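You operate a simulated robot arm through the tools that you are given. There is no shell and no other tool. Be economical: measure what you need, move in short steps, check, and stop when the job is done.

You run a simulated robot arm. Do the job below in one go: nothing can be reset, and whatever is moved stays where it is left.

## Task
Zero the caliper, measure the steel pin and stand it in the bearing block of its size.
Fine: zero with the jaws shut; leave the jaws open; leave the spare pins.

Only the result counts: the job must be done as asked and must still hold three seconds after the hand-in. Knocking over, shifting, dropping, spilling or breaking anything else fails it.

## Robot
A 7-joint arm with a two-finger parallel gripper, fixed in place. Base frame: the origin is at the foot of the arm, x ahead of it, y to its left, z up. Lengths are in m, angles in degrees, forces in N, time in s.
Its first joint turns from -66.0 to 66.0 degrees. Payload 2.4 kg.
The TCP is the grasp point between the finger pads, 0.03 m short of the fingertips. In the tool frame z runs along the fingers and y along their closing line. Largest opening 0.094 m; finger width 0.028, thickness 0.01; the body of the gripper, 0.05 by 0.096 m, starts 0.055 m behind the TCP.
Orientation is told as [roll, pitch, yaw] about the base's x, y, z axes, in that order, counted from this pose: with the fingers straight down and closing along the base's y, the tool's x points along the base's -x, its y along +y and its z along -z.

## Interface
- The arm moves only by the tool nudge_tool. Its argument "deltas" is a list of rows, each an object of numbers (a shift or turn left out is 0, a gripper value left out holds the last): "tx", "ty", "tz": the shift along the tool's x, y, z in cm; "ax", "ay", "az": the turn, a rotation vector about the tool's x, y, z in degrees; "gripper": the closure, from 0 (fully open) to 1 (shut). In form: [{"tx": .., "ty": .., "tz": .., "ax": .., "ay": .., "az": .., "gripper": ..}, ...]. A call has 1 to 12 rows; each row shifts and turns the commanded pose from where the row before left it, along the tool's axes as they then stand. Each row takes 0.2 s and may step no farther than 0.05 m and 8.6 degrees from the row before; otherwise, or with a gripper value out of range, the whole call is refused. A pose out of reach is approached as far as the arm can. The call stops where the force on the tool passes 90 N (or 10 N more than at its start, if that is more) or the arm is blocked; 0.2 s more then pass. The fingers move at their own pace (about 0.153 m/s each) and stop on an object; they squeeze with about 32 N. The grip force told is the motor's: it shows also when the fingers shut on nothing. Time passes only in rows, and 0.2 s behind the last, so rows that do not move let the fingers close. It gives the time, the measured TCP pose, the force on the tool (base axes), the opening and the grip force at its end, in the units of the frame above (readings bear some noise).
- Cameras (640 x 400 px; columns grow to the right, rows downward): "scene" is fixed at [0.0397, 0.4753, 1.4447]; the picture's right is [-0.72, -0.69, 0.00], its down [-0.40, 0.41, -0.82] and it looks along [0.57, -0.59, -0.57] (base axes); focal length 340 px, centre (320, 200). "wrist" rides on the gripper at [-0.037, 0, -0.058] in the tool frame; the picture's right is [0.00, -1.00, 0.00], its down [0.97, 0.00, -0.24] and it looks along [0.24, 0.00, 0.97] (tool axes); focal length 218 px, centre (320, 200).
- grab_frame(camera): a new picture of that camera. It takes no simulated time.
- pixel_to_xyz(camera, pixels): there is no depth. For up to 12 entries [column, row, z] of the newest picture of that camera ("zoom" is the newest enlarged one), the place [x, y] in the base frame at which the ray of that pixel passes the height z, good to about 0.002 m. It takes no simulated time.
- enlarge(camera, box): a new picture of the part [left, top, right, bottom] of that camera's present view, enlarged. It takes no simulated time.
- finish_job(): hands the job in; it is judged then, once.

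Work in short steps. Measure before you move; look again where a grasp or a placing could have gone wrong, and mend it. You have 80 turns and 38 pictures in all, those below and enlarged ones among them. Open the gripper and draw the arm clear of the work before you hand the job in, unless the task says otherwise; then end with one line.

The tools are called after "Call:" by a JSON object that holds its "name" and its "arguments". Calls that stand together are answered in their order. nudge_tool: Moves the arm, as the interface text tells. Its arguments: {"type":"object","properties":{"deltas":{"type":"array","items":{"type":"object","properties":{"tx":{"type":"number"},"ty":{"type":"number"},"tz":{"type":"number"},"ax":{"type":"number"},"ay":{"type":"number"},"az":{"type":"number"},"gripper":{"type":"number"}}}}},"required":["deltas"]} The other tools are called the same way: grab_frame (camera) takes a picture; pixel_to_xyz (camera, pixels) gives the place at which the rays of pixels pass given heights; enlarge (camera, box) takes an enlarged picture of a part of a camera's view; finish_job () hands the job in.

At the start:

```text
clock: 0.0
position: [0.4111, 0.1086, 1.121]
tool_rot: [0.0, 0.0, -0.1]
contact_force: [0.4, 0.4, 0.3]
grip_width: 0.094
grip_force: 0.1
```

scene: 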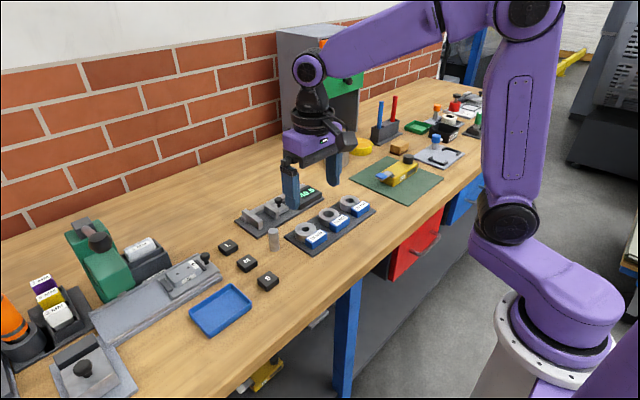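
wrist: 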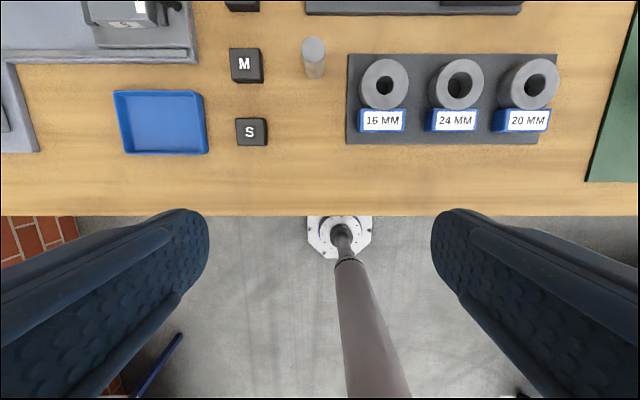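

The scene shows the caliper near (280,210), a steel pin at (273,238), and three bearing blocks marked 16/24/20 mm. I enlarge the caliper region and the keys.

Call:
{"name": "enlarge", "arguments": {"camera": "scene", "box": [215, 170, 385, 276]}}

Call:
{"name": "enlarge", "arguments": {"camera": "scene", "box": [60, 200, 300, 350]}}

```text
3.76 times, centred on (300, 223) of scene
```

zoom: 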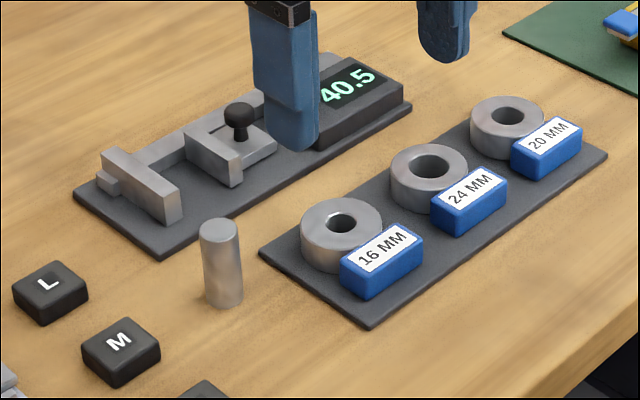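

```text
2.67 times, centred on (180, 275) of scene
```

zoom: 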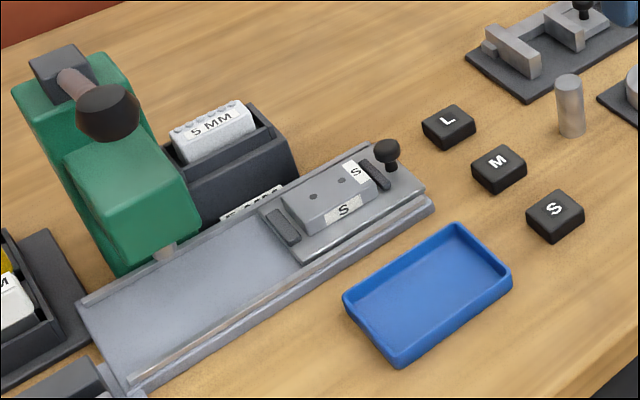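

I find the coordinates of the caliper parts, pin and blocks in the scene picture (the scene full frame).

Call:
{"name": "pixel_to_xyz", "arguments": {"camera": "scene", "pixels": [[274, 249, 0.688], [274, 231, 0.74], [306, 231, 0.715], [329, 214, 0.715], [350, 201, 0.715], [279, 200, 0.73], [258, 237, 0.69], [324, 195, 0.69], [304, 196, 0.71], [250, 213, 0.72]]}}

Call:
{"name": "pixel_to_xyz", "arguments": {"camera": "wrist", "pixels": [[313, 45, 0.74], [316, 75, 0.688], [384, 85, 0.715], [459, 85, 0.715], [534, 84, 0.715], [346, 144, 0.69], [538, 144, 0.69]]}}

```text
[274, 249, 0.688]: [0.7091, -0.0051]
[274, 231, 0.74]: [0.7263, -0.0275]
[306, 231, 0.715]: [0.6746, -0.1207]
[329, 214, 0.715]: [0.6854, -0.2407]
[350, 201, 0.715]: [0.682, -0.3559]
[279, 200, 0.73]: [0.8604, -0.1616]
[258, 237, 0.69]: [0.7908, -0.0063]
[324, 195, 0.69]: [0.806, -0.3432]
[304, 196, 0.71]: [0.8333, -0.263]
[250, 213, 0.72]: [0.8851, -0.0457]
```

```text
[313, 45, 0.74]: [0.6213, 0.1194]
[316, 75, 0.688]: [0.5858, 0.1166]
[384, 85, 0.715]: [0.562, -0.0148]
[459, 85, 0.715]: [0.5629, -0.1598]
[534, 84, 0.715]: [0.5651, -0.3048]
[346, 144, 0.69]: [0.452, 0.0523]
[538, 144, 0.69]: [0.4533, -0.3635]
```

Triangulating the scene and wrist rays (16 mm block and pin foot) gives a bench height near z ≈ 0.88, not 0.688. I will treat 0.688 as doubtful and check again. I stay high and move over the caliper for a view from above.

Call:
{"name": "nudge_tool", "arguments": {"deltas": [{"tx": -4.5, "ty": -2}, {"tx": -4.5, "ty": -2}, {"tx": -4.5, "ty": -2}, {"tx": -4, "ty": -2}, {}]}}

Call:
{"name": "grab_frame", "arguments": {"camera": "wrist"}}

Call:
{"name": "grab_frame", "arguments": {"camera": "scene"}}

```text
clock: 1.2
position: [0.5893, 0.0292, 1.1196]
tool_rot: [0.0, 0.0, 0.1]
contact_force: [0.2, -0.3, -0.1]
grip_width: 0.0942
grip_force: 0.0
```

```text
33 pictures are left
```

wrist: 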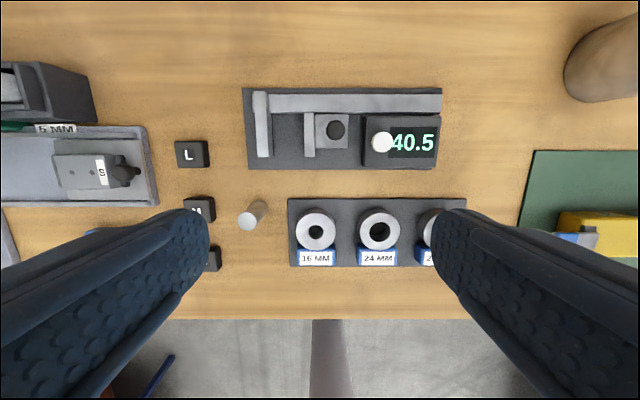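

```text
32 pictures are left
```

scene: 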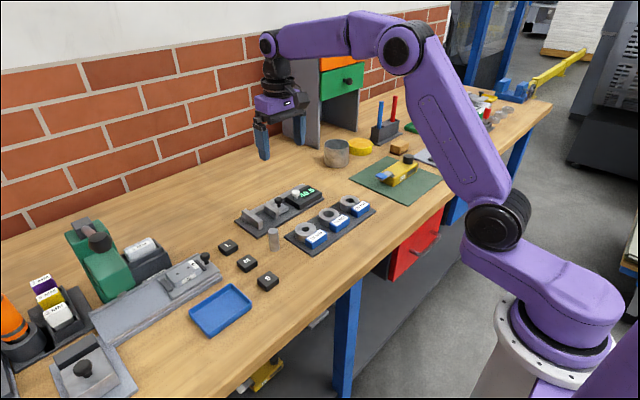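

The white zero button is at (381,142) in the wrist view and the wrist-only baseline again gives a ring top of z ≈ 0.90. I enlarge for detail.

Call:
{"name": "enlarge", "arguments": {"camera": "wrist", "box": [230, 70, 480, 226]}}

Call:
{"name": "enlarge", "arguments": {"camera": "scene", "box": [220, 130, 400, 242]}}

```text
2.56 times, centred on (355, 148) of wrist
```

zoom: 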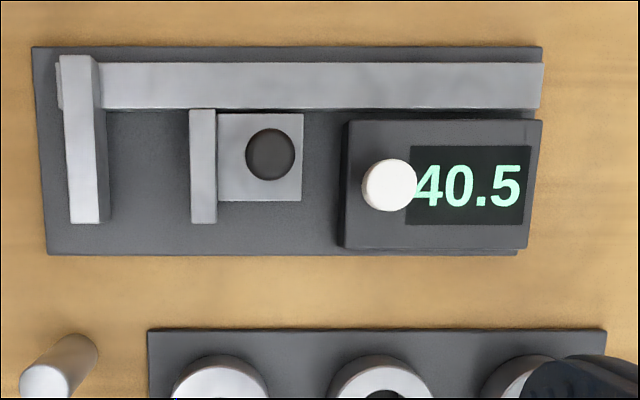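

```text
3.56 times, centred on (310, 186) of scene
```

zoom: 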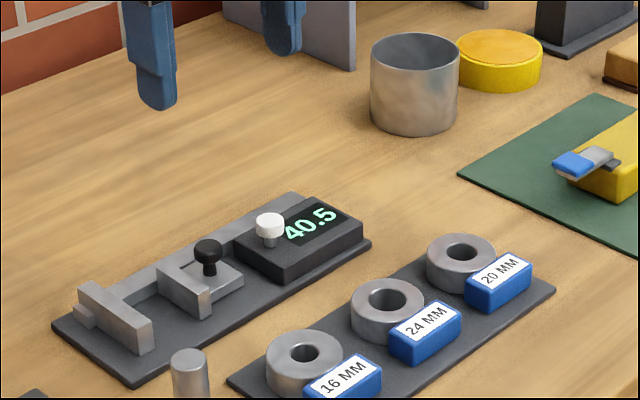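

I get rays for the knob, button, jaws and pin at several heights to triangulate them.

Call:
{"name": "pixel_to_xyz", "arguments": {"camera": "wrist", "pixels": [[335.5, 130.4, 0.92], [335.5, 130.4, 0.94], [381.6, 142.5, 0.92], [381.6, 142.5, 0.94], [248, 220, 0.93], [258, 208, 0.88], [269, 156, 0.91], [304.5, 155, 0.91], [263, 95, 0.91], [316, 232, 0.905], [378, 232, 0.905], [438, 230, 0.905]]}}

Call:
{"name": "pixel_to_xyz", "arguments": {"camera": "scene", "pixels": [[278.5, 198.9, 0.92], [278.5, 198.9, 0.94], [296, 191, 0.92], [296, 191, 0.94], [273, 231, 0.93], [274, 249, 0.88], [306, 231, 0.905], [329, 214, 0.905], [350, 201, 0.905], [273, 231, 0.92]]}}

```text
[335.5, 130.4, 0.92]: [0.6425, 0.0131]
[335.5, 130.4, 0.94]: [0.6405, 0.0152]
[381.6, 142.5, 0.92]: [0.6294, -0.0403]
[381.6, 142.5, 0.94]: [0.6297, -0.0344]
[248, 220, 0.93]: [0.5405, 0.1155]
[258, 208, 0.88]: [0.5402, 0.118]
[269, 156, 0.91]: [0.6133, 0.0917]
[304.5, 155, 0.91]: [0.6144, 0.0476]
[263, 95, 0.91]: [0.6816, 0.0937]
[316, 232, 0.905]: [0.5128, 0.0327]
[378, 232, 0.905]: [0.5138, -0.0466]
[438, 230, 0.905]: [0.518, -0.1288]
```

```text
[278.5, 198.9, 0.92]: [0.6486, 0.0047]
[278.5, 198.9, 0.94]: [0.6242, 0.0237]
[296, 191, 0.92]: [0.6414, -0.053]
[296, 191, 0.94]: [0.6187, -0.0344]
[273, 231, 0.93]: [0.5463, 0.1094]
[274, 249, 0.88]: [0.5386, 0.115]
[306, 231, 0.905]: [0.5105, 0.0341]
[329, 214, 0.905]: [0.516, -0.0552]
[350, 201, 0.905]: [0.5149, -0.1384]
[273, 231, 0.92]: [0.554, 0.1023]
```

Triangulated: knob top ≈ (0.641, 0.014, 0.928), button ≈ (0.630, −0.035, 0.934), pin ≈ (0.540, 0.116) with top ≈ 0.935, bench ≈ 0.88. I move above the knob with the fingers pre-closed to about 37 mm, and stop high to look.

Call:
{"name": "nudge_tool", "arguments": {"deltas": [{"tx": -2.6, "ty": -0.77, "gripper": 0.6}, {"tx": -2.6, "ty": -0.77}, {"tz": 4}, {"tz": 4}, {"tz": 2.5}, {}]}}

Call:
{"name": "grab_frame", "arguments": {"camera": "wrist"}}

Call:
{"name": "enlarge", "arguments": {"camera": "scene", "box": [220, 130, 400, 242]}}

```text
clock: 2.6
position: [0.6385, 0.0138, 1.0144]
tool_rot: [-0.1, 0.0, -0.1]
contact_force: [0.0, -0.7, -0.6]
grip_width: 0.0375
grip_force: 0.0
```

```text
29 pictures are left
```

wrist: 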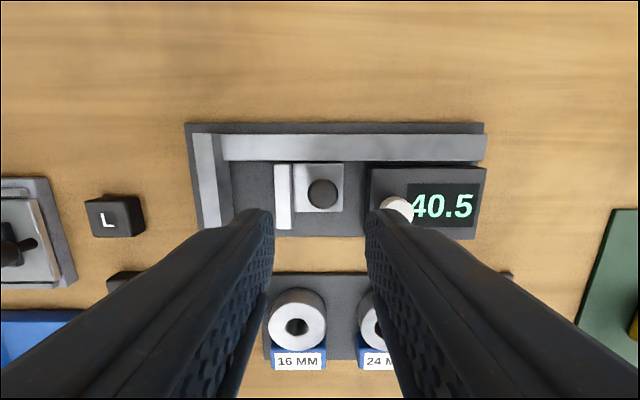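

```text
3.56 times, centred on (310, 186) of scene
```

zoom: 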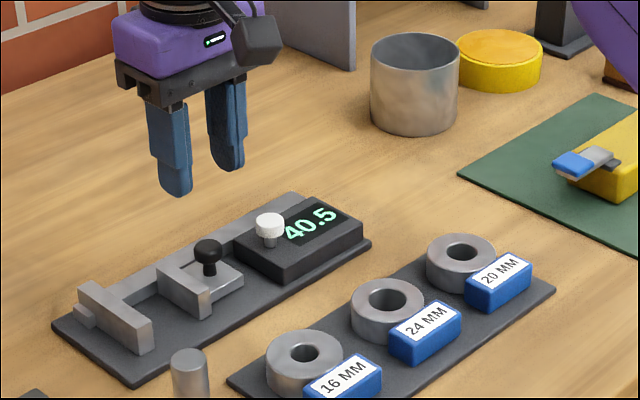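

New closer picture: knob at (322,194), button (397,205). I refine the positions.

Call:
{"name": "pixel_to_xyz", "arguments": {"camera": "wrist", "pixels": [[322, 194, 0.925], [397, 205, 0.932], [291, 228, 0.91], [277, 228, 0.91], [220, 226, 0.91], [202, 226, 0.91], [290, 166, 0.91], [297, 326, 0.89], [297, 325, 0.905], [223, 158, 0.91], [366, 235, 0.905]]}}

```text
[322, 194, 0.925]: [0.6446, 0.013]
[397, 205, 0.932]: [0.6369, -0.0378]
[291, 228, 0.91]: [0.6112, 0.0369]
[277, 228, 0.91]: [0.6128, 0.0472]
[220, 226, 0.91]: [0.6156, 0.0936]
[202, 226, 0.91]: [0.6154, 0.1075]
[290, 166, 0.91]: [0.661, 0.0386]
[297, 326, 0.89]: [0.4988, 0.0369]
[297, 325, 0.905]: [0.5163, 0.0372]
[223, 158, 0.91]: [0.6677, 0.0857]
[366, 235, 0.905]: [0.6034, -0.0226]
```

I lower around the knob with a 32 mm opening to tips at about z = 0.916, then grip gently.

Call:
{"name": "nudge_tool", "arguments": {"deltas": [{"tx": -0.4, "tz": 2.5, "gripper": 0.66}, {"tz": 2.2}, {"tz": 1.2}, {"tz": 0.8}, {}]}}

Call:
{"name": "enlarge", "arguments": {"camera": "scene", "box": [220, 150, 364, 240]}}

```text
clock: 3.8
position: [0.6426, 0.0128, 0.949]
tool_rot: [0.1, 0.0, -0.1]
contact_force: [-0.2, 0.6, 0.3]
grip_width: 0.0321
grip_force: 0.0
```

```text
4.44 times, centred on (292, 195) of scene
```

zoom: 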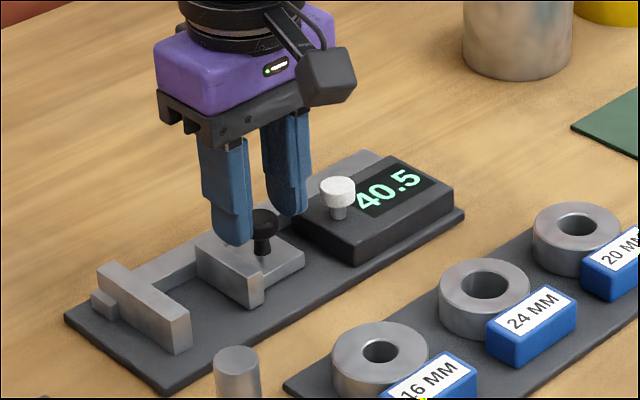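

Fingers straddle the knob, with the left tip just above the jaw. I close on it and draw it +y by 1 cm as a test.

Call:
{"name": "nudge_tool", "arguments": {"deltas": [{"tz": 0.2, "gripper": 0.9}, {}, {"ty": 0.5}, {"ty": 0.5}, {}]}}

Call:
{"name": "enlarge", "arguments": {"camera": "scene", "box": [220, 150, 364, 240]}}

```text
clock: 5.0
position: [0.6426, 0.0234, 0.9484]
tool_rot: [-0.1, -0.2, 0.0]
contact_force: [-7.7, 0.2, 27.6]
grip_width: 0.0209
grip_force: 45.3
```

```text
4.44 times, centred on (292, 195) of scene
```

zoom: 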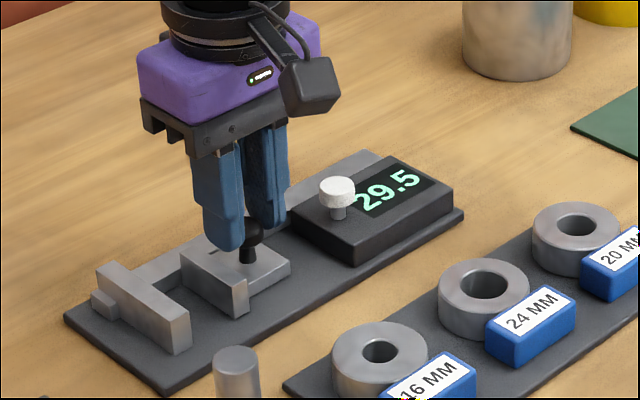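

The reading went 40.5 → 29.5 as the jaw slid. The 28 N upward force means a tip bears on the jaw, so I lift 2 mm and continue closing.

Call:
{"name": "nudge_tool", "arguments": {"deltas": [{"tz": -0.25}, {"ty": 0.9}, {"ty": 0.9}, {"ty": 0.8}, {}]}}

Call:
{"name": "enlarge", "arguments": {"camera": "scene", "box": [220, 150, 364, 240]}}

```text
clock: 6.2
position: [0.6423, 0.0506, 0.9478]
tool_rot: [-0.1, 0.0, 0.0]
contact_force: [6.2, -0.4, 1.4]
grip_width: 0.0207
grip_force: 44.7
```

```text
4.44 times, centred on (292, 195) of scene
```

zoom: 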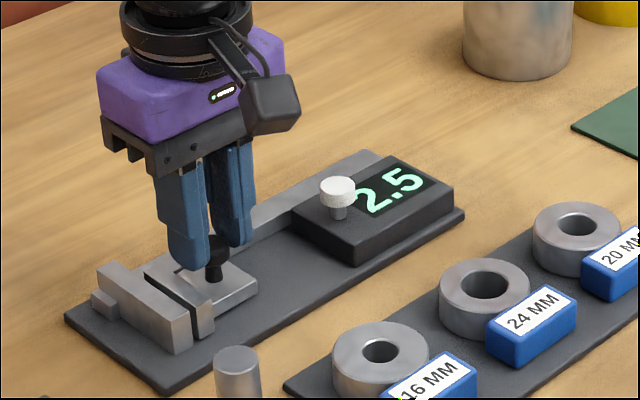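

Reading 2.5 with a visible gap of about 4–5 mm remaining. I push on in small steps.

Call:
{"name": "nudge_tool", "arguments": {"deltas": [{"ty": 0.2}, {"ty": 0.2}, {"ty": 0.1}, {}]}}

Call:
{"name": "enlarge", "arguments": {"camera": "scene", "box": [220, 150, 364, 240]}}

```text
clock: 7.2
position: [0.6423, 0.0541, 0.9485]
tool_rot: [0.0, 0.2, -0.1]
contact_force: [4.6, -2.5, 1.5]
grip_width: 0.0211
grip_force: 44.7
```

```text
4.44 times, centred on (292, 195) of scene
```

zoom: 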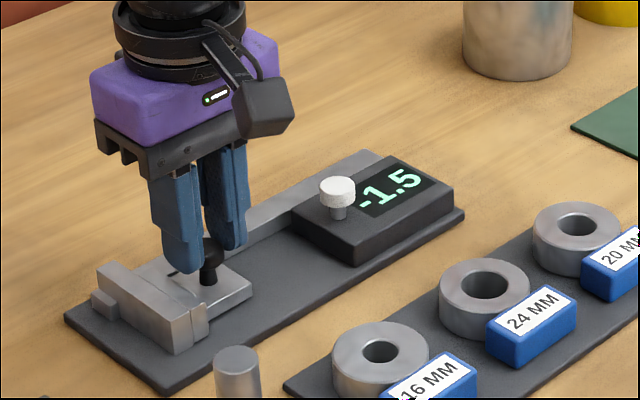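

Reading −1.5 and the jaws look nearly or fully shut. I push a little further to confirm contact by force.

Call:
{"name": "nudge_tool", "arguments": {"deltas": [{"ty": 0.15}, {"ty": 0.15}, {}]}}

Call:
{"name": "enlarge", "arguments": {"camera": "scene", "box": [220, 150, 364, 240]}}

```text
clock: 8.0
position: [0.6416, 0.0538, 0.9489]
tool_rot: [-0.2, 0.1, -0.3]
contact_force: [-1.4, -17.3, 3.1]
grip_width: 0.021
grip_force: 45.3
```

```text
4.44 times, centred on (292, 195) of scene
```

zoom: 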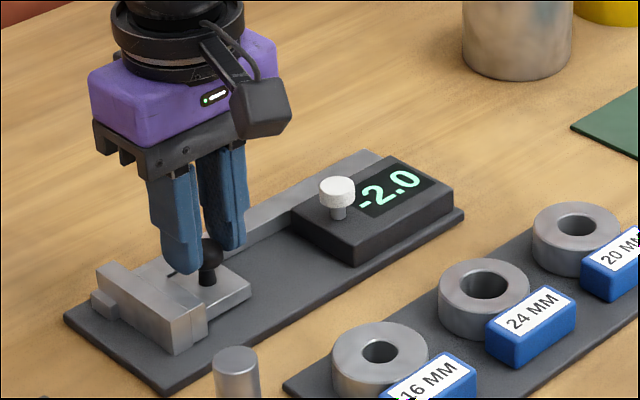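

Shut: −2.0 with 17 N against the jaw. I release the knob, go up, close the fingers and move over the zero button.

Call:
{"name": "nudge_tool", "arguments": {"deltas": [{"gripper": 0.66}, {"ty": -0.3}, {"tz": -3}, {"tz": -2, "gripper": 1.0}, {"ty": -4.5, "tx": 0.3}, {"ty": -4.5, "tx": 0.3}, {}]}}

Call:
{"name": "grab_frame", "arguments": {"camera": "wrist"}}

Call:
{"name": "enlarge", "arguments": {"camera": "scene", "box": [220, 150, 364, 240]}}

```text
clock: 9.6
position: [0.6343, -0.0369, 0.9987]
tool_rot: [0.0, -0.1, 0.1]
contact_force: [0.6, -0.8, 1.6]
grip_width: 0.0
grip_force: 32.1
```

```text
22 pictures are left
```

wrist: 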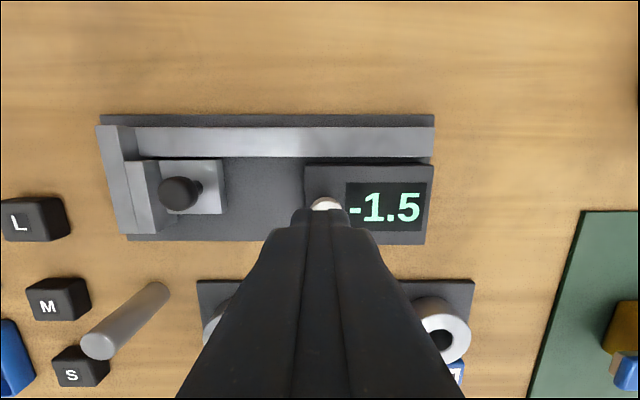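

```text
4.44 times, centred on (292, 195) of scene
```

zoom: 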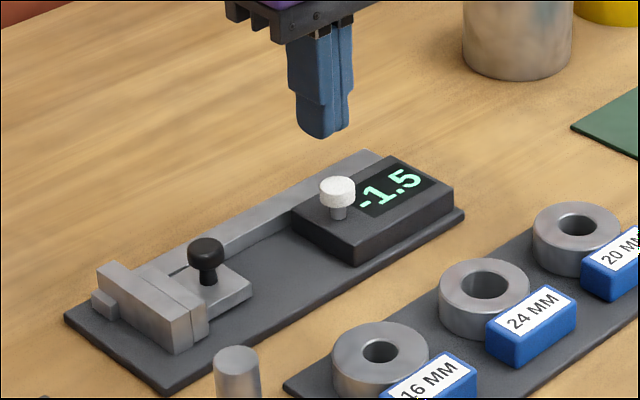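

After release it reads −1.5, so the jaw may have crept 0.2–0.5 mm on release. To be sure of shut jaws I push the knob from its −y side with the closed fingers and back straight off.

Call:
{"name": "nudge_tool", "arguments": {"deltas": [{"ty": 3, "tx": -0.8}, {"ty": 2.8}, {"tz": 3}, {"tz": 2}, {"ty": 0.7}, {"ty": 0.4}, {"ty": 0.2}, {}]}}

Call:
{"name": "enlarge", "arguments": {"camera": "scene", "box": [220, 150, 364, 240]}}

```text
clock: 11.4
position: [0.6431, 0.0338, 0.9484]
tool_rot: [0.0, 0.1, -0.1]
contact_force: [-0.7, -4.2, -0.4]
grip_width: 0.0001
grip_force: 32.1
```

```text
4.44 times, centred on (292, 195) of scene
```

zoom: 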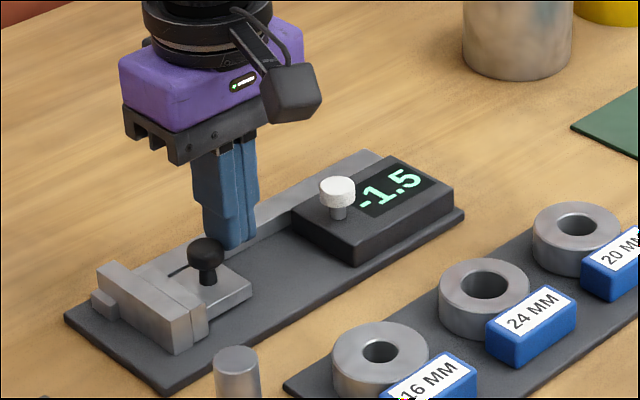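

Contact at 4 N. I press a few mm more, back off, and go above the button at tips ≈ 0.94.

Call:
{"name": "nudge_tool", "arguments": {"deltas": [{"ty": 0.15}, {"ty": 0.15}, {}, {"ty": -1.0}, {"tz": -3}, {"tz": -1}, {"ty": -3, "tx": 0.3}, {"ty": -3.3, "tx": 0.4}, {"tz": 2}, {}]}}

Call:
{"name": "enlarge", "arguments": {"camera": "scene", "box": [220, 150, 364, 240]}}

```text
clock: 13.6
position: [0.6375, -0.0346, 0.9703]
tool_rot: [-0.1, 0.1, -0.1]
contact_force: [0.7, -1.1, -0.6]
grip_width: 0.0
grip_force: 32.3
```

```text
4.44 times, centred on (292, 195) of scene
```

zoom: 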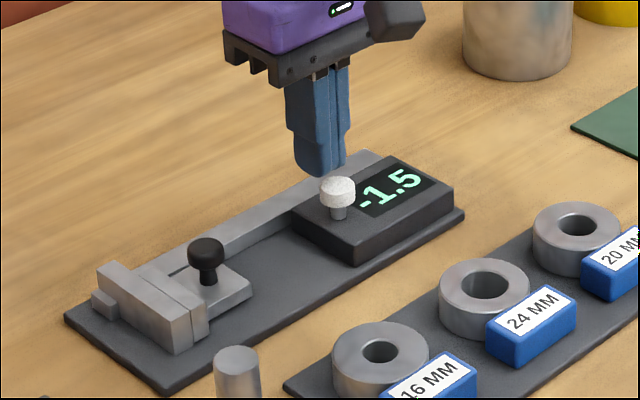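

−1.5 is the shut reading. The tip sits about 7 mm to the left of the button in the picture, so I shift −x 5 mm, −y 3 mm and press down in small steps.

Call:
{"name": "nudge_tool", "arguments": {"deltas": [{"tx": 0.5, "ty": -0.3}, {"tz": 0.5}, {"tz": 0.3}, {"tz": 0.2}, {"tz": 0.2}, {}]}}

Call:
{"name": "enlarge", "arguments": {"camera": "scene", "box": [220, 150, 364, 240]}}

```text
clock: 15.0
position: [0.6314, -0.0389, 0.9572]
tool_rot: [0.0, 0.0, 0.0]
contact_force: [0.5, 0.5, 2.9]
grip_width: 0.0002
grip_force: 32.2
```

```text
4.44 times, centred on (292, 195) of scene
```

zoom: 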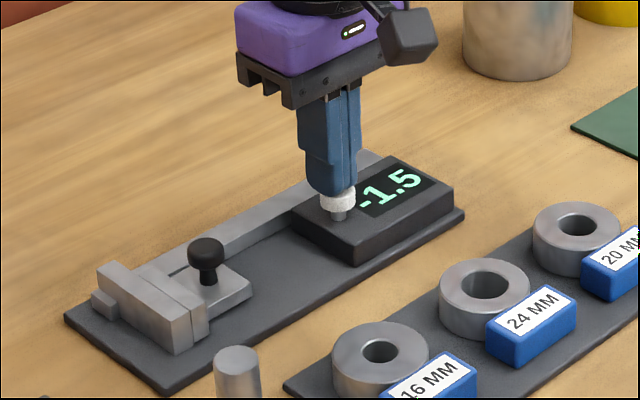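

Contact at 2.9 N, button not yet actuated. I press 3–4 mm more, then lift.

Call:
{"name": "nudge_tool", "arguments": {"deltas": [{"tz": 0.2}, {"tz": 0.2}, {"tz": 0.2}, {}]}}

Call:
{"name": "enlarge", "arguments": {"camera": "scene", "box": [220, 150, 364, 240]}}

```text
clock: 16.0
position: [0.6319, -0.0375, 0.9508]
tool_rot: [0.1, -0.1, 0.0]
contact_force: [-2.4, 1.8, 10.7]
grip_width: 0.0
grip_force: 32.0
```

```text
4.44 times, centred on (292, 195) of scene
```

zoom: 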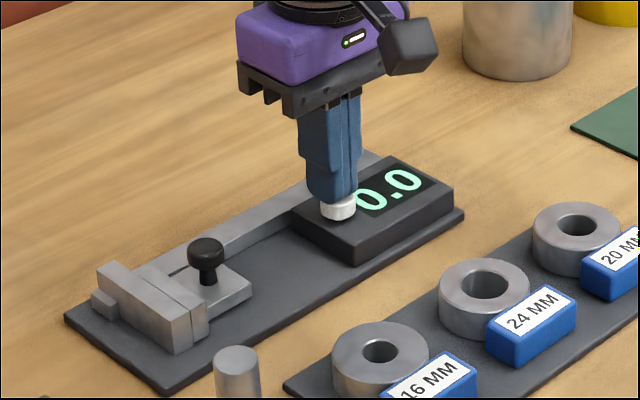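

Display reads 0.0. I lift, go to the +y side of the knob, lower, and push the slider open toward −y.

Call:
{"name": "nudge_tool", "arguments": {"deltas": [{"tz": -3}, {"tz": -2}, {"ty": 4.5, "tx": -0.5}, {"ty": 4.5, "tx": -0.5}, {"ty": 2.9}, {"tz": 3}, {"tz": 2}, {}]}}

```text
clock: 17.8
position: [0.6433, 0.0798, 0.9494]
tool_rot: [0.0, 0.0, -0.1]
contact_force: [-0.1, -0.1, -0.2]
grip_width: 0.0
grip_force: 32.0
```

Clear at y = 0.080 with no contact; I push −y about 4.8 cm to open the jaws.

Call:
{"name": "nudge_tool", "arguments": {"deltas": [{"ty": -0.8}, {"ty": -0.8}, {"ty": -0.8}, {"ty": -0.8}, {"ty": -0.8}, {"ty": -0.9}, {}]}}

Call:
{"name": "enlarge", "arguments": {"camera": "scene", "box": [220, 150, 364, 240]}}

```text
clock: 19.4
position: [0.6408, 0.0319, 0.9502]
tool_rot: [0.0, 0.1, 0.0]
contact_force: [0.7, 2.1, 0.1]
grip_width: 0.0001
grip_force: 31.8
```

```text
4.44 times, centred on (292, 195) of scene
```

zoom: 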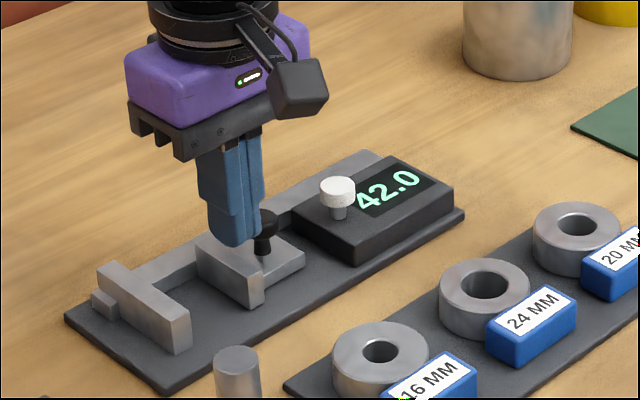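

Jaws open at 42.0. Now I rise and move above the pin at about (0.540, 0.116) with a 45 mm opening and look.

Call:
{"name": "nudge_tool", "arguments": {"deltas": [{"ty": 0.5}, {"tz": -3}, {"tz": -3.5, "gripper": 0.5}, {"ty": 2.6, "tx": 3.4}, {"ty": 2.6, "tx": 3.4}, {"ty": 2.7, "tx": 3.4}, {}]}}

Call:
{"name": "grab_frame", "arguments": {"camera": "wrist"}}

```text
clock: 21.0
position: [0.538, 0.1158, 1.0155]
tool_rot: [0.0, 0.0, 0.0]
contact_force: [0.2, -0.2, -0.1]
grip_width: 0.0468
grip_force: 0.0
```

```text
15 pictures are left
```

wrist: 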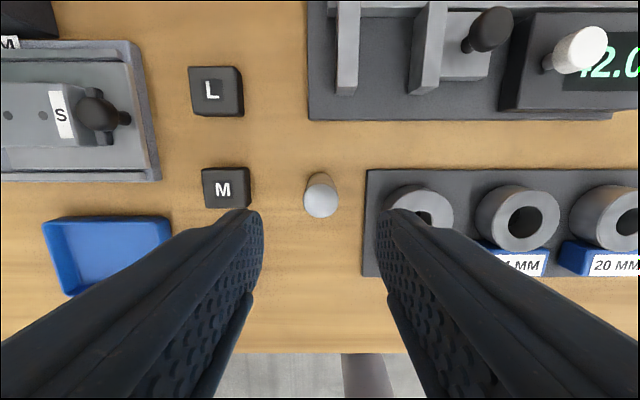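

Pin top is at (321,201), the 16 block ring's left edge at about col 385. I compute positions.

Call:
{"name": "pixel_to_xyz", "arguments": {"camera": "wrist", "pixels": [[321, 201, 0.935], [321, 182, 0.88], [304, 201, 0.935], [339, 201, 0.935], [385, 208, 0.905], [250, 190, 0.895], [419, 213, 0.905], [525, 221, 0.905], [636, 226, 0.905], [421, 72, 0.915], [352, 60, 0.915]]}}

```text
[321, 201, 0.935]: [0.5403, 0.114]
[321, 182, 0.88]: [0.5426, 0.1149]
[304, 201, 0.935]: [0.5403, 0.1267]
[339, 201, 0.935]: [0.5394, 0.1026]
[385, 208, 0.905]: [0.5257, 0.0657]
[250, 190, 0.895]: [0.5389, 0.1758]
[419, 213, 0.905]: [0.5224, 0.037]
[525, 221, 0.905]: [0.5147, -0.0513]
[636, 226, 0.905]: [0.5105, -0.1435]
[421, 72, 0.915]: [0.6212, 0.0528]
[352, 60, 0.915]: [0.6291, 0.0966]
```

Pin at (0.541, 0.1145); there's clearance on both sides. I descend to TCP z ≈ 0.946 and grip.

Call:
{"name": "nudge_tool", "arguments": {"deltas": [{"tx": -0.25, "ty": -0.1, "tz": 3}, {"tz": 2}, {"tz": 1.2}, {"tz": 0.75}, {}, {"gripper": 0.9}, {}, {}]}}

Call:
{"name": "enlarge", "arguments": {"camera": "scene", "box": [220, 170, 364, 260]}}

```text
clock: 22.8
position: [0.5416, 0.1146, 0.9457]
tool_rot: [0.0, -0.1, 0.0]
contact_force: [0.3, 0.6, 0.0]
grip_width: 0.0225
grip_force: 32.0
```

```text
4.44 times, centred on (292, 215) of scene
```

zoom: 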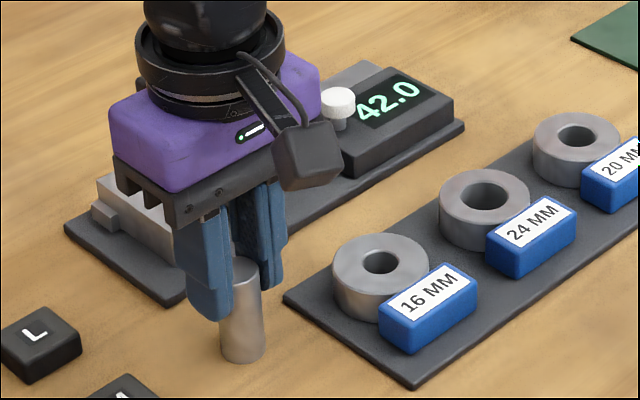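

Grip width 22.5 mm. I lift 5.5 cm and carry the pin above the jaw gap at (0.632, 0.070).

Call:
{"name": "nudge_tool", "arguments": {"deltas": [{"tz": -3}, {"tz": -2.5}, {"tx": -3, "ty": -1.5}, {"tx": -3, "ty": -1.5}, {"tx": -3.05, "ty": -1.45}, {}]}}

Call:
{"name": "grab_frame", "arguments": {"camera": "wrist"}}

Call:
{"name": "enlarge", "arguments": {"camera": "scene", "box": [220, 150, 364, 240]}}

```text
clock: 24.2
position: [0.6353, 0.0714, 1.0005]
tool_rot: [-0.1, 0.0, 0.0]
contact_force: [0.4, -0.2, -1.7]
grip_width: 0.0226
grip_force: 32.5
```

```text
13 pictures are left
```

wrist: 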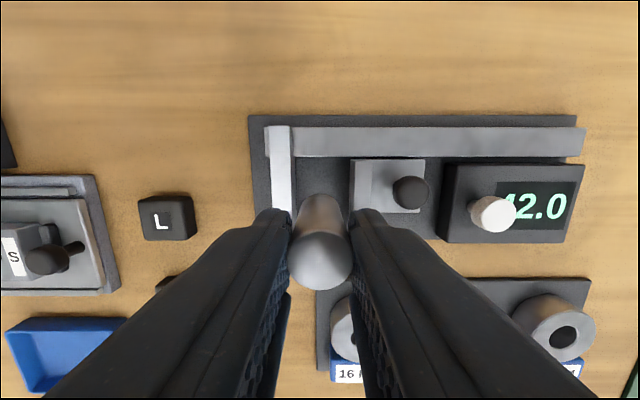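

```text
4.44 times, centred on (292, 195) of scene
```

zoom: 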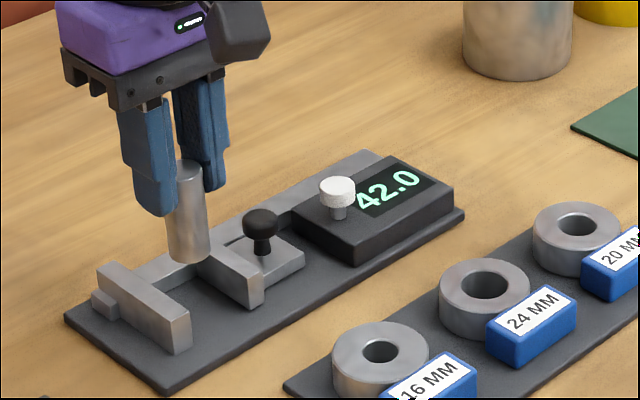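

Jaw edges at cols ≈291 and ≈349, pin centred at ≈321: good. I lower 4.0 cm, then in small steps till contact.

Call:
{"name": "nudge_tool", "arguments": {"deltas": [{"tx": 0.2, "tz": 2}, {"tz": 1}, {"tz": 1}, {"tz": 0.3}, {}]}}

Call:
{"name": "enlarge", "arguments": {"camera": "scene", "box": [220, 150, 364, 240]}}

```text
clock: 25.4
position: [0.6314, 0.0682, 0.9584]
tool_rot: [0.0, 0.0, 0.0]
contact_force: [-0.6, -0.1, -1.3]
grip_width: 0.0227
grip_force: 32.2
```

```text
4.44 times, centred on (292, 195) of scene
```

zoom: 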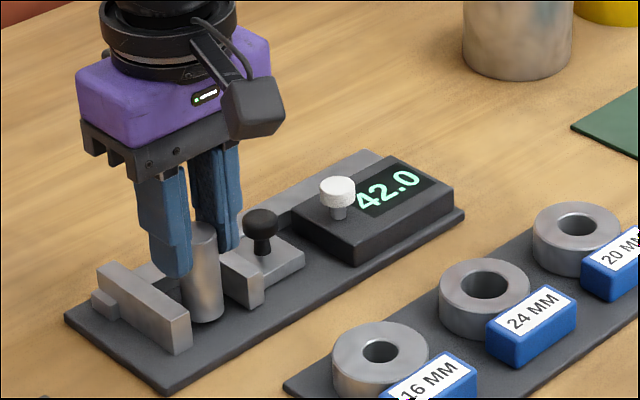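

The pin is between the jaws, no contact yet. I step down to find the plate.

Call:
{"name": "nudge_tool", "arguments": {"deltas": [{"tz": 0.2}, {"tz": 0.15}, {"tz": 0.15}, {}]}}

```text
clock: 26.4
position: [0.6306, 0.069, 0.9532]
tool_rot: [0.1, 0.0, -0.1]
contact_force: [0.0, 0.4, -0.3]
grip_width: 0.0227
grip_force: 31.8
```

No contact yet; a bit further.

Call:
{"name": "nudge_tool", "arguments": {"deltas": [{"tz": 0.1}, {"tz": 0.1}, {}]}}

```text
clock: 27.2
position: [0.6313, 0.0703, 0.9535]
tool_rot: [0.0, -0.1, 0.0]
contact_force: [-6.3, -1.6, 19.1]
grip_width: 0.0225
grip_force: 31.9
```

Plate contact (19 N) at z = 0.9535. I ease up 1.5 mm, open, and rise clear.

Call:
{"name": "nudge_tool", "arguments": {"deltas": [{"tz": -0.15}, {"gripper": 0.55}, {}, {"tz": -2.5}, {"tz": -3}, {"gripper": 1.0, "ty": -4.5, "tx": -0.5}, {"ty": -4.2, "tx": -0.5}, {}]}}

Call:
{"name": "enlarge", "arguments": {"camera": "scene", "box": [220, 150, 364, 240]}}

```text
clock: 29.0
position: [0.6438, -0.0135, 1.0069]
tool_rot: [0.0, 0.1, 0.0]
contact_force: [-0.1, -0.6, 0.5]
grip_width: 0.0001
grip_force: 32.2
```

```text
4.44 times, centred on (292, 195) of scene
```

zoom: 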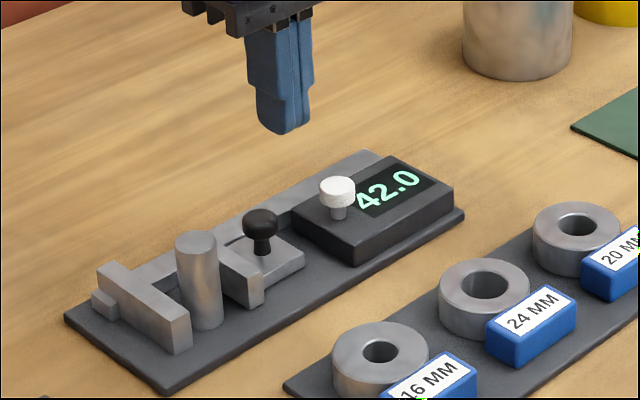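

The pin stands upright between the jaws. I lower the closed fingers in the gap between button and knob (y ≈ −0.0115).

Call:
{"name": "nudge_tool", "arguments": {"deltas": [{"ty": 0.2}, {"tz": 2.5}, {"tz": 1.8}, {"tz": 1.4}, {}]}}

```text
clock: 30.2
position: [0.6413, -0.0128, 0.9507]
tool_rot: [0.0, -0.1, 0.0]
contact_force: [0.2, 0.0, 0.2]
grip_width: 0.0
grip_force: 32.1
```

No contact. I push +y slowly so that the jaw slides up to the pin.

Call:
{"name": "nudge_tool", "arguments": {"deltas": [{"ty": 0.4}, {"ty": 0.3}, {"ty": 0.3}, {"ty": 0.2}, {"ty": 0.2}, {"ty": 0.2}, {"ty": 0.2}, {"ty": 0.2}, {}]}}

Call:
{"name": "enlarge", "arguments": {"camera": "scene", "box": [220, 150, 364, 240]}}

```text
clock: 32.2
position: [0.6404, 0.0059, 0.951]
tool_rot: [0.0, 0.1, -0.1]
contact_force: [0.1, -0.5, -1.1]
grip_width: 0.0002
grip_force: 32.2
```

```text
4.44 times, centred on (292, 195) of scene
```

zoom: 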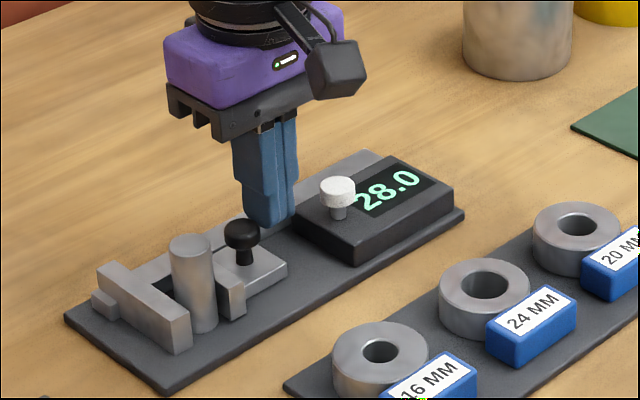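

Reading 28.0, pin still upright and being slid. I continue in fine steps until the force rises.

Call:
{"name": "nudge_tool", "arguments": {"deltas": [{"ty": 0.15}, {"ty": 0.15}, {"ty": 0.1}, {"ty": 0.1}, {"ty": 0.1}, {"ty": 0.1}, {}]}}

Call:
{"name": "enlarge", "arguments": {"camera": "scene", "box": [220, 150, 364, 240]}}

```text
clock: 33.8
position: [0.6402, 0.0105, 0.9507]
tool_rot: [-0.1, -0.1, -0.2]
contact_force: [4.6, -10.1, 1.6]
grip_width: 0.0
grip_force: 31.6
```

```text
4.44 times, centred on (292, 195) of scene
```

zoom: 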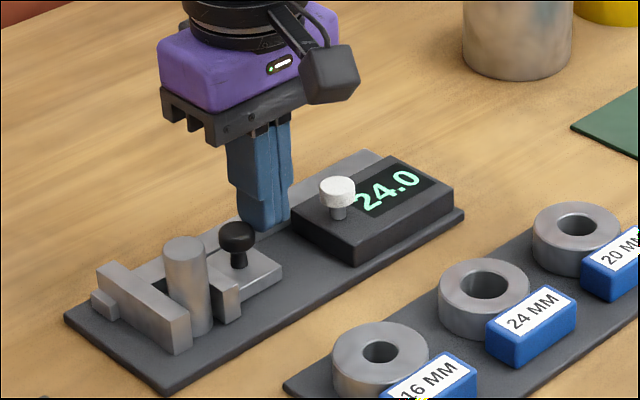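

Reading 24.0 at 10 N: pin is 24 mm, so the middle block. I back off, rise, and position above the knob (y ≈ 0.031) with a 32 mm opening.

Call:
{"name": "nudge_tool", "arguments": {"deltas": [{"ty": -1.0}, {"tz": -3}, {"tz": -2, "gripper": 0.66}, {"ty": 3.0}, {}, {"tz": 2.5}, {"tz": 1.8}, {"tz": 0.8}, {}]}}

```text
clock: 35.8
position: [0.6395, 0.0325, 0.9489]
tool_rot: [0.0, 0.1, 0.0]
contact_force: [0.7, -0.2, -0.1]
grip_width: 0.0318
grip_force: 0.1
```

Now grip the knob and pull 1.9 cm toward −y, then release and rise.

Call:
{"name": "nudge_tool", "arguments": {"deltas": [{"gripper": 0.9}, {}, {"ty": -0.3}, {"ty": -0.6}, {"ty": -0.6}, {"ty": -0.5}, {}, {"gripper": 0.66}, {}, {"tz": -3}, {"tz": -3}, {}]}}

Call:
{"name": "enlarge", "arguments": {"camera": "scene", "box": [220, 150, 364, 240]}}

```text
clock: 38.4
position: [0.6433, 0.0109, 1.0107]
tool_rot: [-0.1, 0.0, 0.1]
contact_force: [-0.7, -0.6, 0.5]
grip_width: 0.0317
grip_force: 0.2
```

```text
4.44 times, centred on (292, 195) of scene
```

zoom: 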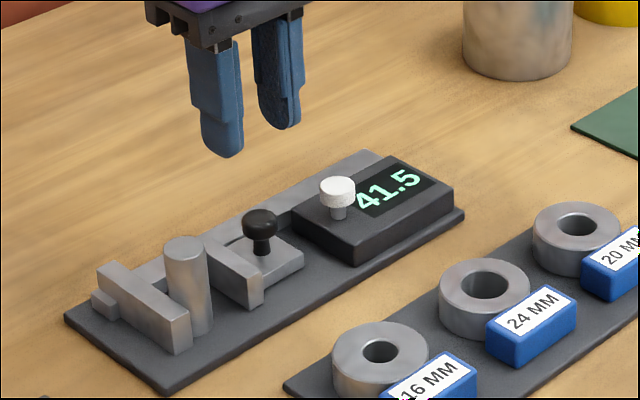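

Jaws open at 41.5, pin upright near the fixed jaw. I move above the pin at about (0.631, 0.077) with a 47 mm opening and look.

Call:
{"name": "nudge_tool", "arguments": {"deltas": [{"ty": 3.3, "tx": 0.6, "gripper": 0.5}, {"ty": 3.3, "tx": 0.6}, {}]}}

Call:
{"name": "grab_frame", "arguments": {"camera": "wrist"}}

```text
clock: 39.2
position: [0.63, 0.0764, 1.0106]
tool_rot: [-0.1, 0.0, 0.1]
contact_force: [0.3, -0.3, -0.2]
grip_width: 0.0472
grip_force: 0.1
```

```text
6 pictures are left
```

wrist: 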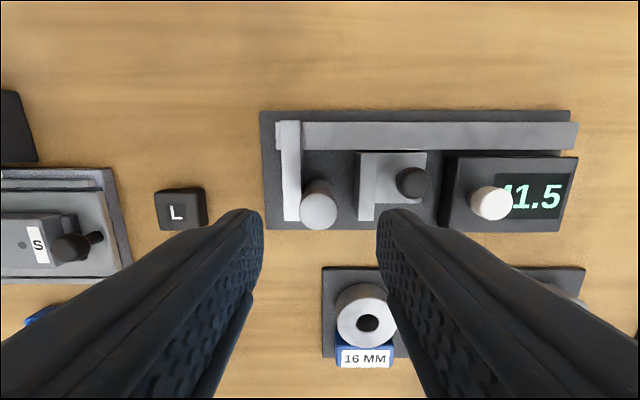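

Pin top at (319,210) maps to (0.630, 0.077): aligned. I descend to z = 0.9545, grip and lift.

Call:
{"name": "nudge_tool", "arguments": {"deltas": [{"tz": 2.5}, {"tz": 2}, {"tz": 1.1}, {}, {"gripper": 0.9}, {}, {}]}}

```text
clock: 40.8
position: [0.6303, 0.0769, 0.9526]
tool_rot: [0.0, 0.0, -0.1]
contact_force: [0.4, -6.4, 0.0]
grip_width: 0.0224
grip_force: 31.8
```

Gripped (22.4 mm). I ease 1 mm −y off the jaw, lift 6.5 cm and move to a vantage behind the 24 mm block (0.455, −0.05) so the hand does not hide the bore.

Call:
{"name": "nudge_tool", "arguments": {"deltas": [{"ty": -0.1, "tz": -1}, {"tz": -2.5}, {"tz": -3}, {"tx": 3.5, "ty": -2.5}, {"tx": 3.5, "ty": -2.5}, {"tx": 3.5, "ty": -2.5}, {"tx": 3.5, "ty": -2.5}, {"tx": 3.5, "ty": -2.6}, {}, {}]}}

Call:
{"name": "enlarge", "arguments": {"camera": "wrist", "box": [224, 60, 416, 180]}}

```text
clock: 43.0
position: [0.4548, -0.0498, 1.0162]
tool_rot: [0.0, 0.0, 0.1]
contact_force: [0.2, 0.6, -1.6]
grip_width: 0.0227
grip_force: 31.8
```

```text
3.33 times, centred on (320, 120) of wrist
```

zoom: 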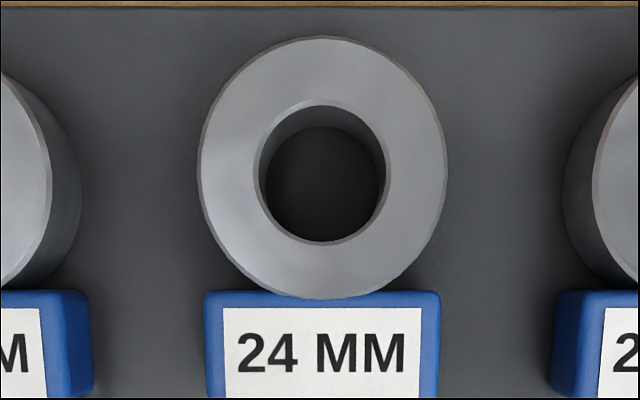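

The bore rim is centred at zoom (320,171), i.e. straight ahead of the TCP in y. I get its x at plausible ring-top heights.

Call:
{"name": "pixel_to_xyz", "arguments": {"camera": "zoom", "pixels": [[320, 171, 0.9], [320, 171, 0.905], [320, 171, 0.91], [320, 102, 0.905], [320, 243, 0.905], [252, 171, 0.905], [388, 171, 0.905], [323, 36, 0.905], [323, 298, 0.905]]}}

Call:
{"name": "nudge_tool", "arguments": {"deltas": [{}]}}

```text
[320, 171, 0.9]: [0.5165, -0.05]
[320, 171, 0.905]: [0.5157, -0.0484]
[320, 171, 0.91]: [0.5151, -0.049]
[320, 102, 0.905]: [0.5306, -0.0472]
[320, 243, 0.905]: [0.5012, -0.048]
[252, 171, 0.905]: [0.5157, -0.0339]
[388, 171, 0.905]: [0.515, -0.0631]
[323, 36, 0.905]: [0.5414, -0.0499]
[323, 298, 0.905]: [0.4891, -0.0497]
```

```text
clock: 43.4
position: [0.4541, -0.05, 1.0155]
tool_rot: [0.0, -0.1, 0.0]
contact_force: [-0.1, 0.1, -1.7]
grip_width: 0.0228
grip_force: 31.8
```

Bore centre ≈ (0.5155, −0.0498). I move +x 6.1 cm, lower to pin bottom ≈ 0.915 and check in the scene view.

Call:
{"name": "nudge_tool", "arguments": {"deltas": [{"tx": -3}, {"tx": -3.1}, {"tz": 2}, {"tz": 1.4}, {}, {}]}}

Call:
{"name": "enlarge", "arguments": {"camera": "scene", "box": [284, 170, 380, 230]}}

```text
clock: 44.8
position: [0.515, -0.0488, 0.9834]
tool_rot: [0.1, 0.0, 0.0]
contact_force: [1.1, -0.1, -1.2]
grip_width: 0.0227
grip_force: 32.1
```

```text
6.67 times, centred on (332, 200) of scene
```

zoom: 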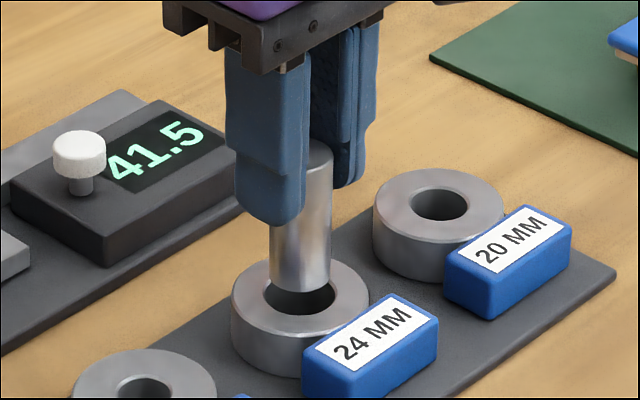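

Pin centre col ≈301 matches the bore centre col ≈300. I lower in small steps, watching force.

Call:
{"name": "nudge_tool", "arguments": {"deltas": [{"tz": 0.5}, {"tz": 0.4}, {"tz": 0.3}, {"tz": 0.3}, {}]}}

```text
clock: 46.0
position: [0.5149, -0.0488, 0.9696]
tool_rot: [0.1, 0.0, 0.0]
contact_force: [-0.4, -1.1, -1.0]
grip_width: 0.0226
grip_force: 32.0
```

No contact; continuing down.

Call:
{"name": "nudge_tool", "arguments": {"deltas": [{"tz": 0.3}, {"tz": 0.3}, {"tz": 0.2}, {}]}}

```text
clock: 47.0
position: [0.5147, -0.0481, 0.9611]
tool_rot: [0.0, 0.0, 0.0]
contact_force: [0.1, -0.6, -1.3]
grip_width: 0.0225
grip_force: 31.7
```

Still free at bottom ≈0.896, so the pin is entering the bore. I go on gently.

Call:
{"name": "nudge_tool", "arguments": {"deltas": [{"tz": 0.2}, {"tz": 0.2}, {"tz": 0.15}, {"tz": 0.1}, {}]}}

Call:
{"name": "enlarge", "arguments": {"camera": "scene", "box": [284, 170, 380, 230]}}

```text
clock: 48.2
position: [0.5142, -0.0493, 0.9561]
tool_rot: [0.0, 0.0, 0.0]
contact_force: [-0.2, -0.9, -1.4]
grip_width: 0.0227
grip_force: 31.4
```

```text
6.67 times, centred on (332, 200) of scene
```

zoom: 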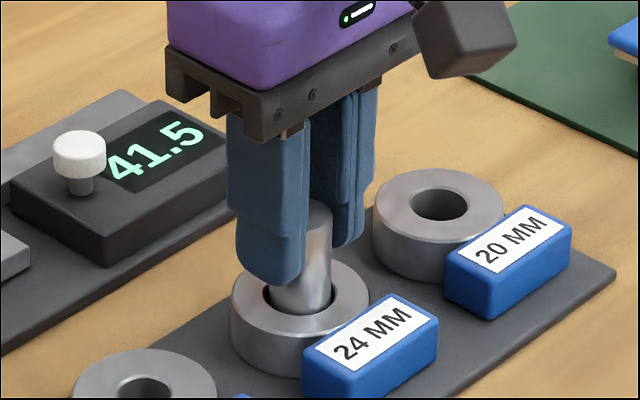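

The pin is inside the bore with no contact yet. I step down until the floor is felt.

Call:
{"name": "nudge_tool", "arguments": {"deltas": [{"tz": 0.15}, {"tz": 0.15}, {"tz": 0.15}, {}]}}

```text
clock: 49.2
position: [0.5151, -0.0496, 0.9505]
tool_rot: [0.0, -0.1, -0.1]
contact_force: [-6.5, -1.4, 14.2]
grip_width: 0.0226
grip_force: 31.8
```

Floor contact at 14 N. I ease up 1 mm, open, and withdraw straight up, then back toward the base.

Call:
{"name": "nudge_tool", "arguments": {"deltas": [{"tz": -0.1}, {"gripper": 0.55}, {}, {"tz": -2}, {"tz": -4}, {"tz": -4}, {"tz": -4, "tx": 3}, {"tx": 4}, {"tx": 3}, {}]}}

Call:
{"name": "enlarge", "arguments": {"camera": "scene", "box": [216, 150, 376, 250]}}

```text
clock: 51.4
position: [0.4152, -0.0493, 1.0937]
tool_rot: [-0.1, -0.1, 0.1]
contact_force: [-0.6, -0.3, 0.5]
grip_width: 0.0424
grip_force: 0.1
```

```text
4.00 times, centred on (296, 200) of scene
```

zoom: 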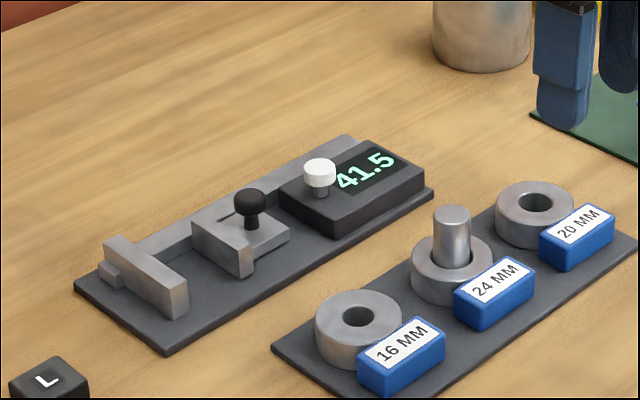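

The pin stands upright in the 24 mm block, the jaws are open (41.5), and nothing else has moved. I open the gripper fully and then hand in.

Call:
{"name": "nudge_tool", "arguments": {"deltas": [{"tz": -3, "gripper": 0.0}, {}]}}

Call:
{"name": "finish_job", "arguments": {}}

```text
clock: 52.0
position: [0.4152, -0.047, 1.123]
tool_rot: [0.0, 0.0, -0.1]
contact_force: [-0.9, -0.9, 0.2]
grip_width: 0.0942
grip_force: 0.1
```

```text
The job is handed in.
```

I zeroed the caliper with its jaws shut, measured the pin at 24.0 mm, and stood it in the 24 mm block; the jaws are open at 41.5 mm and the spare pins were not touched.
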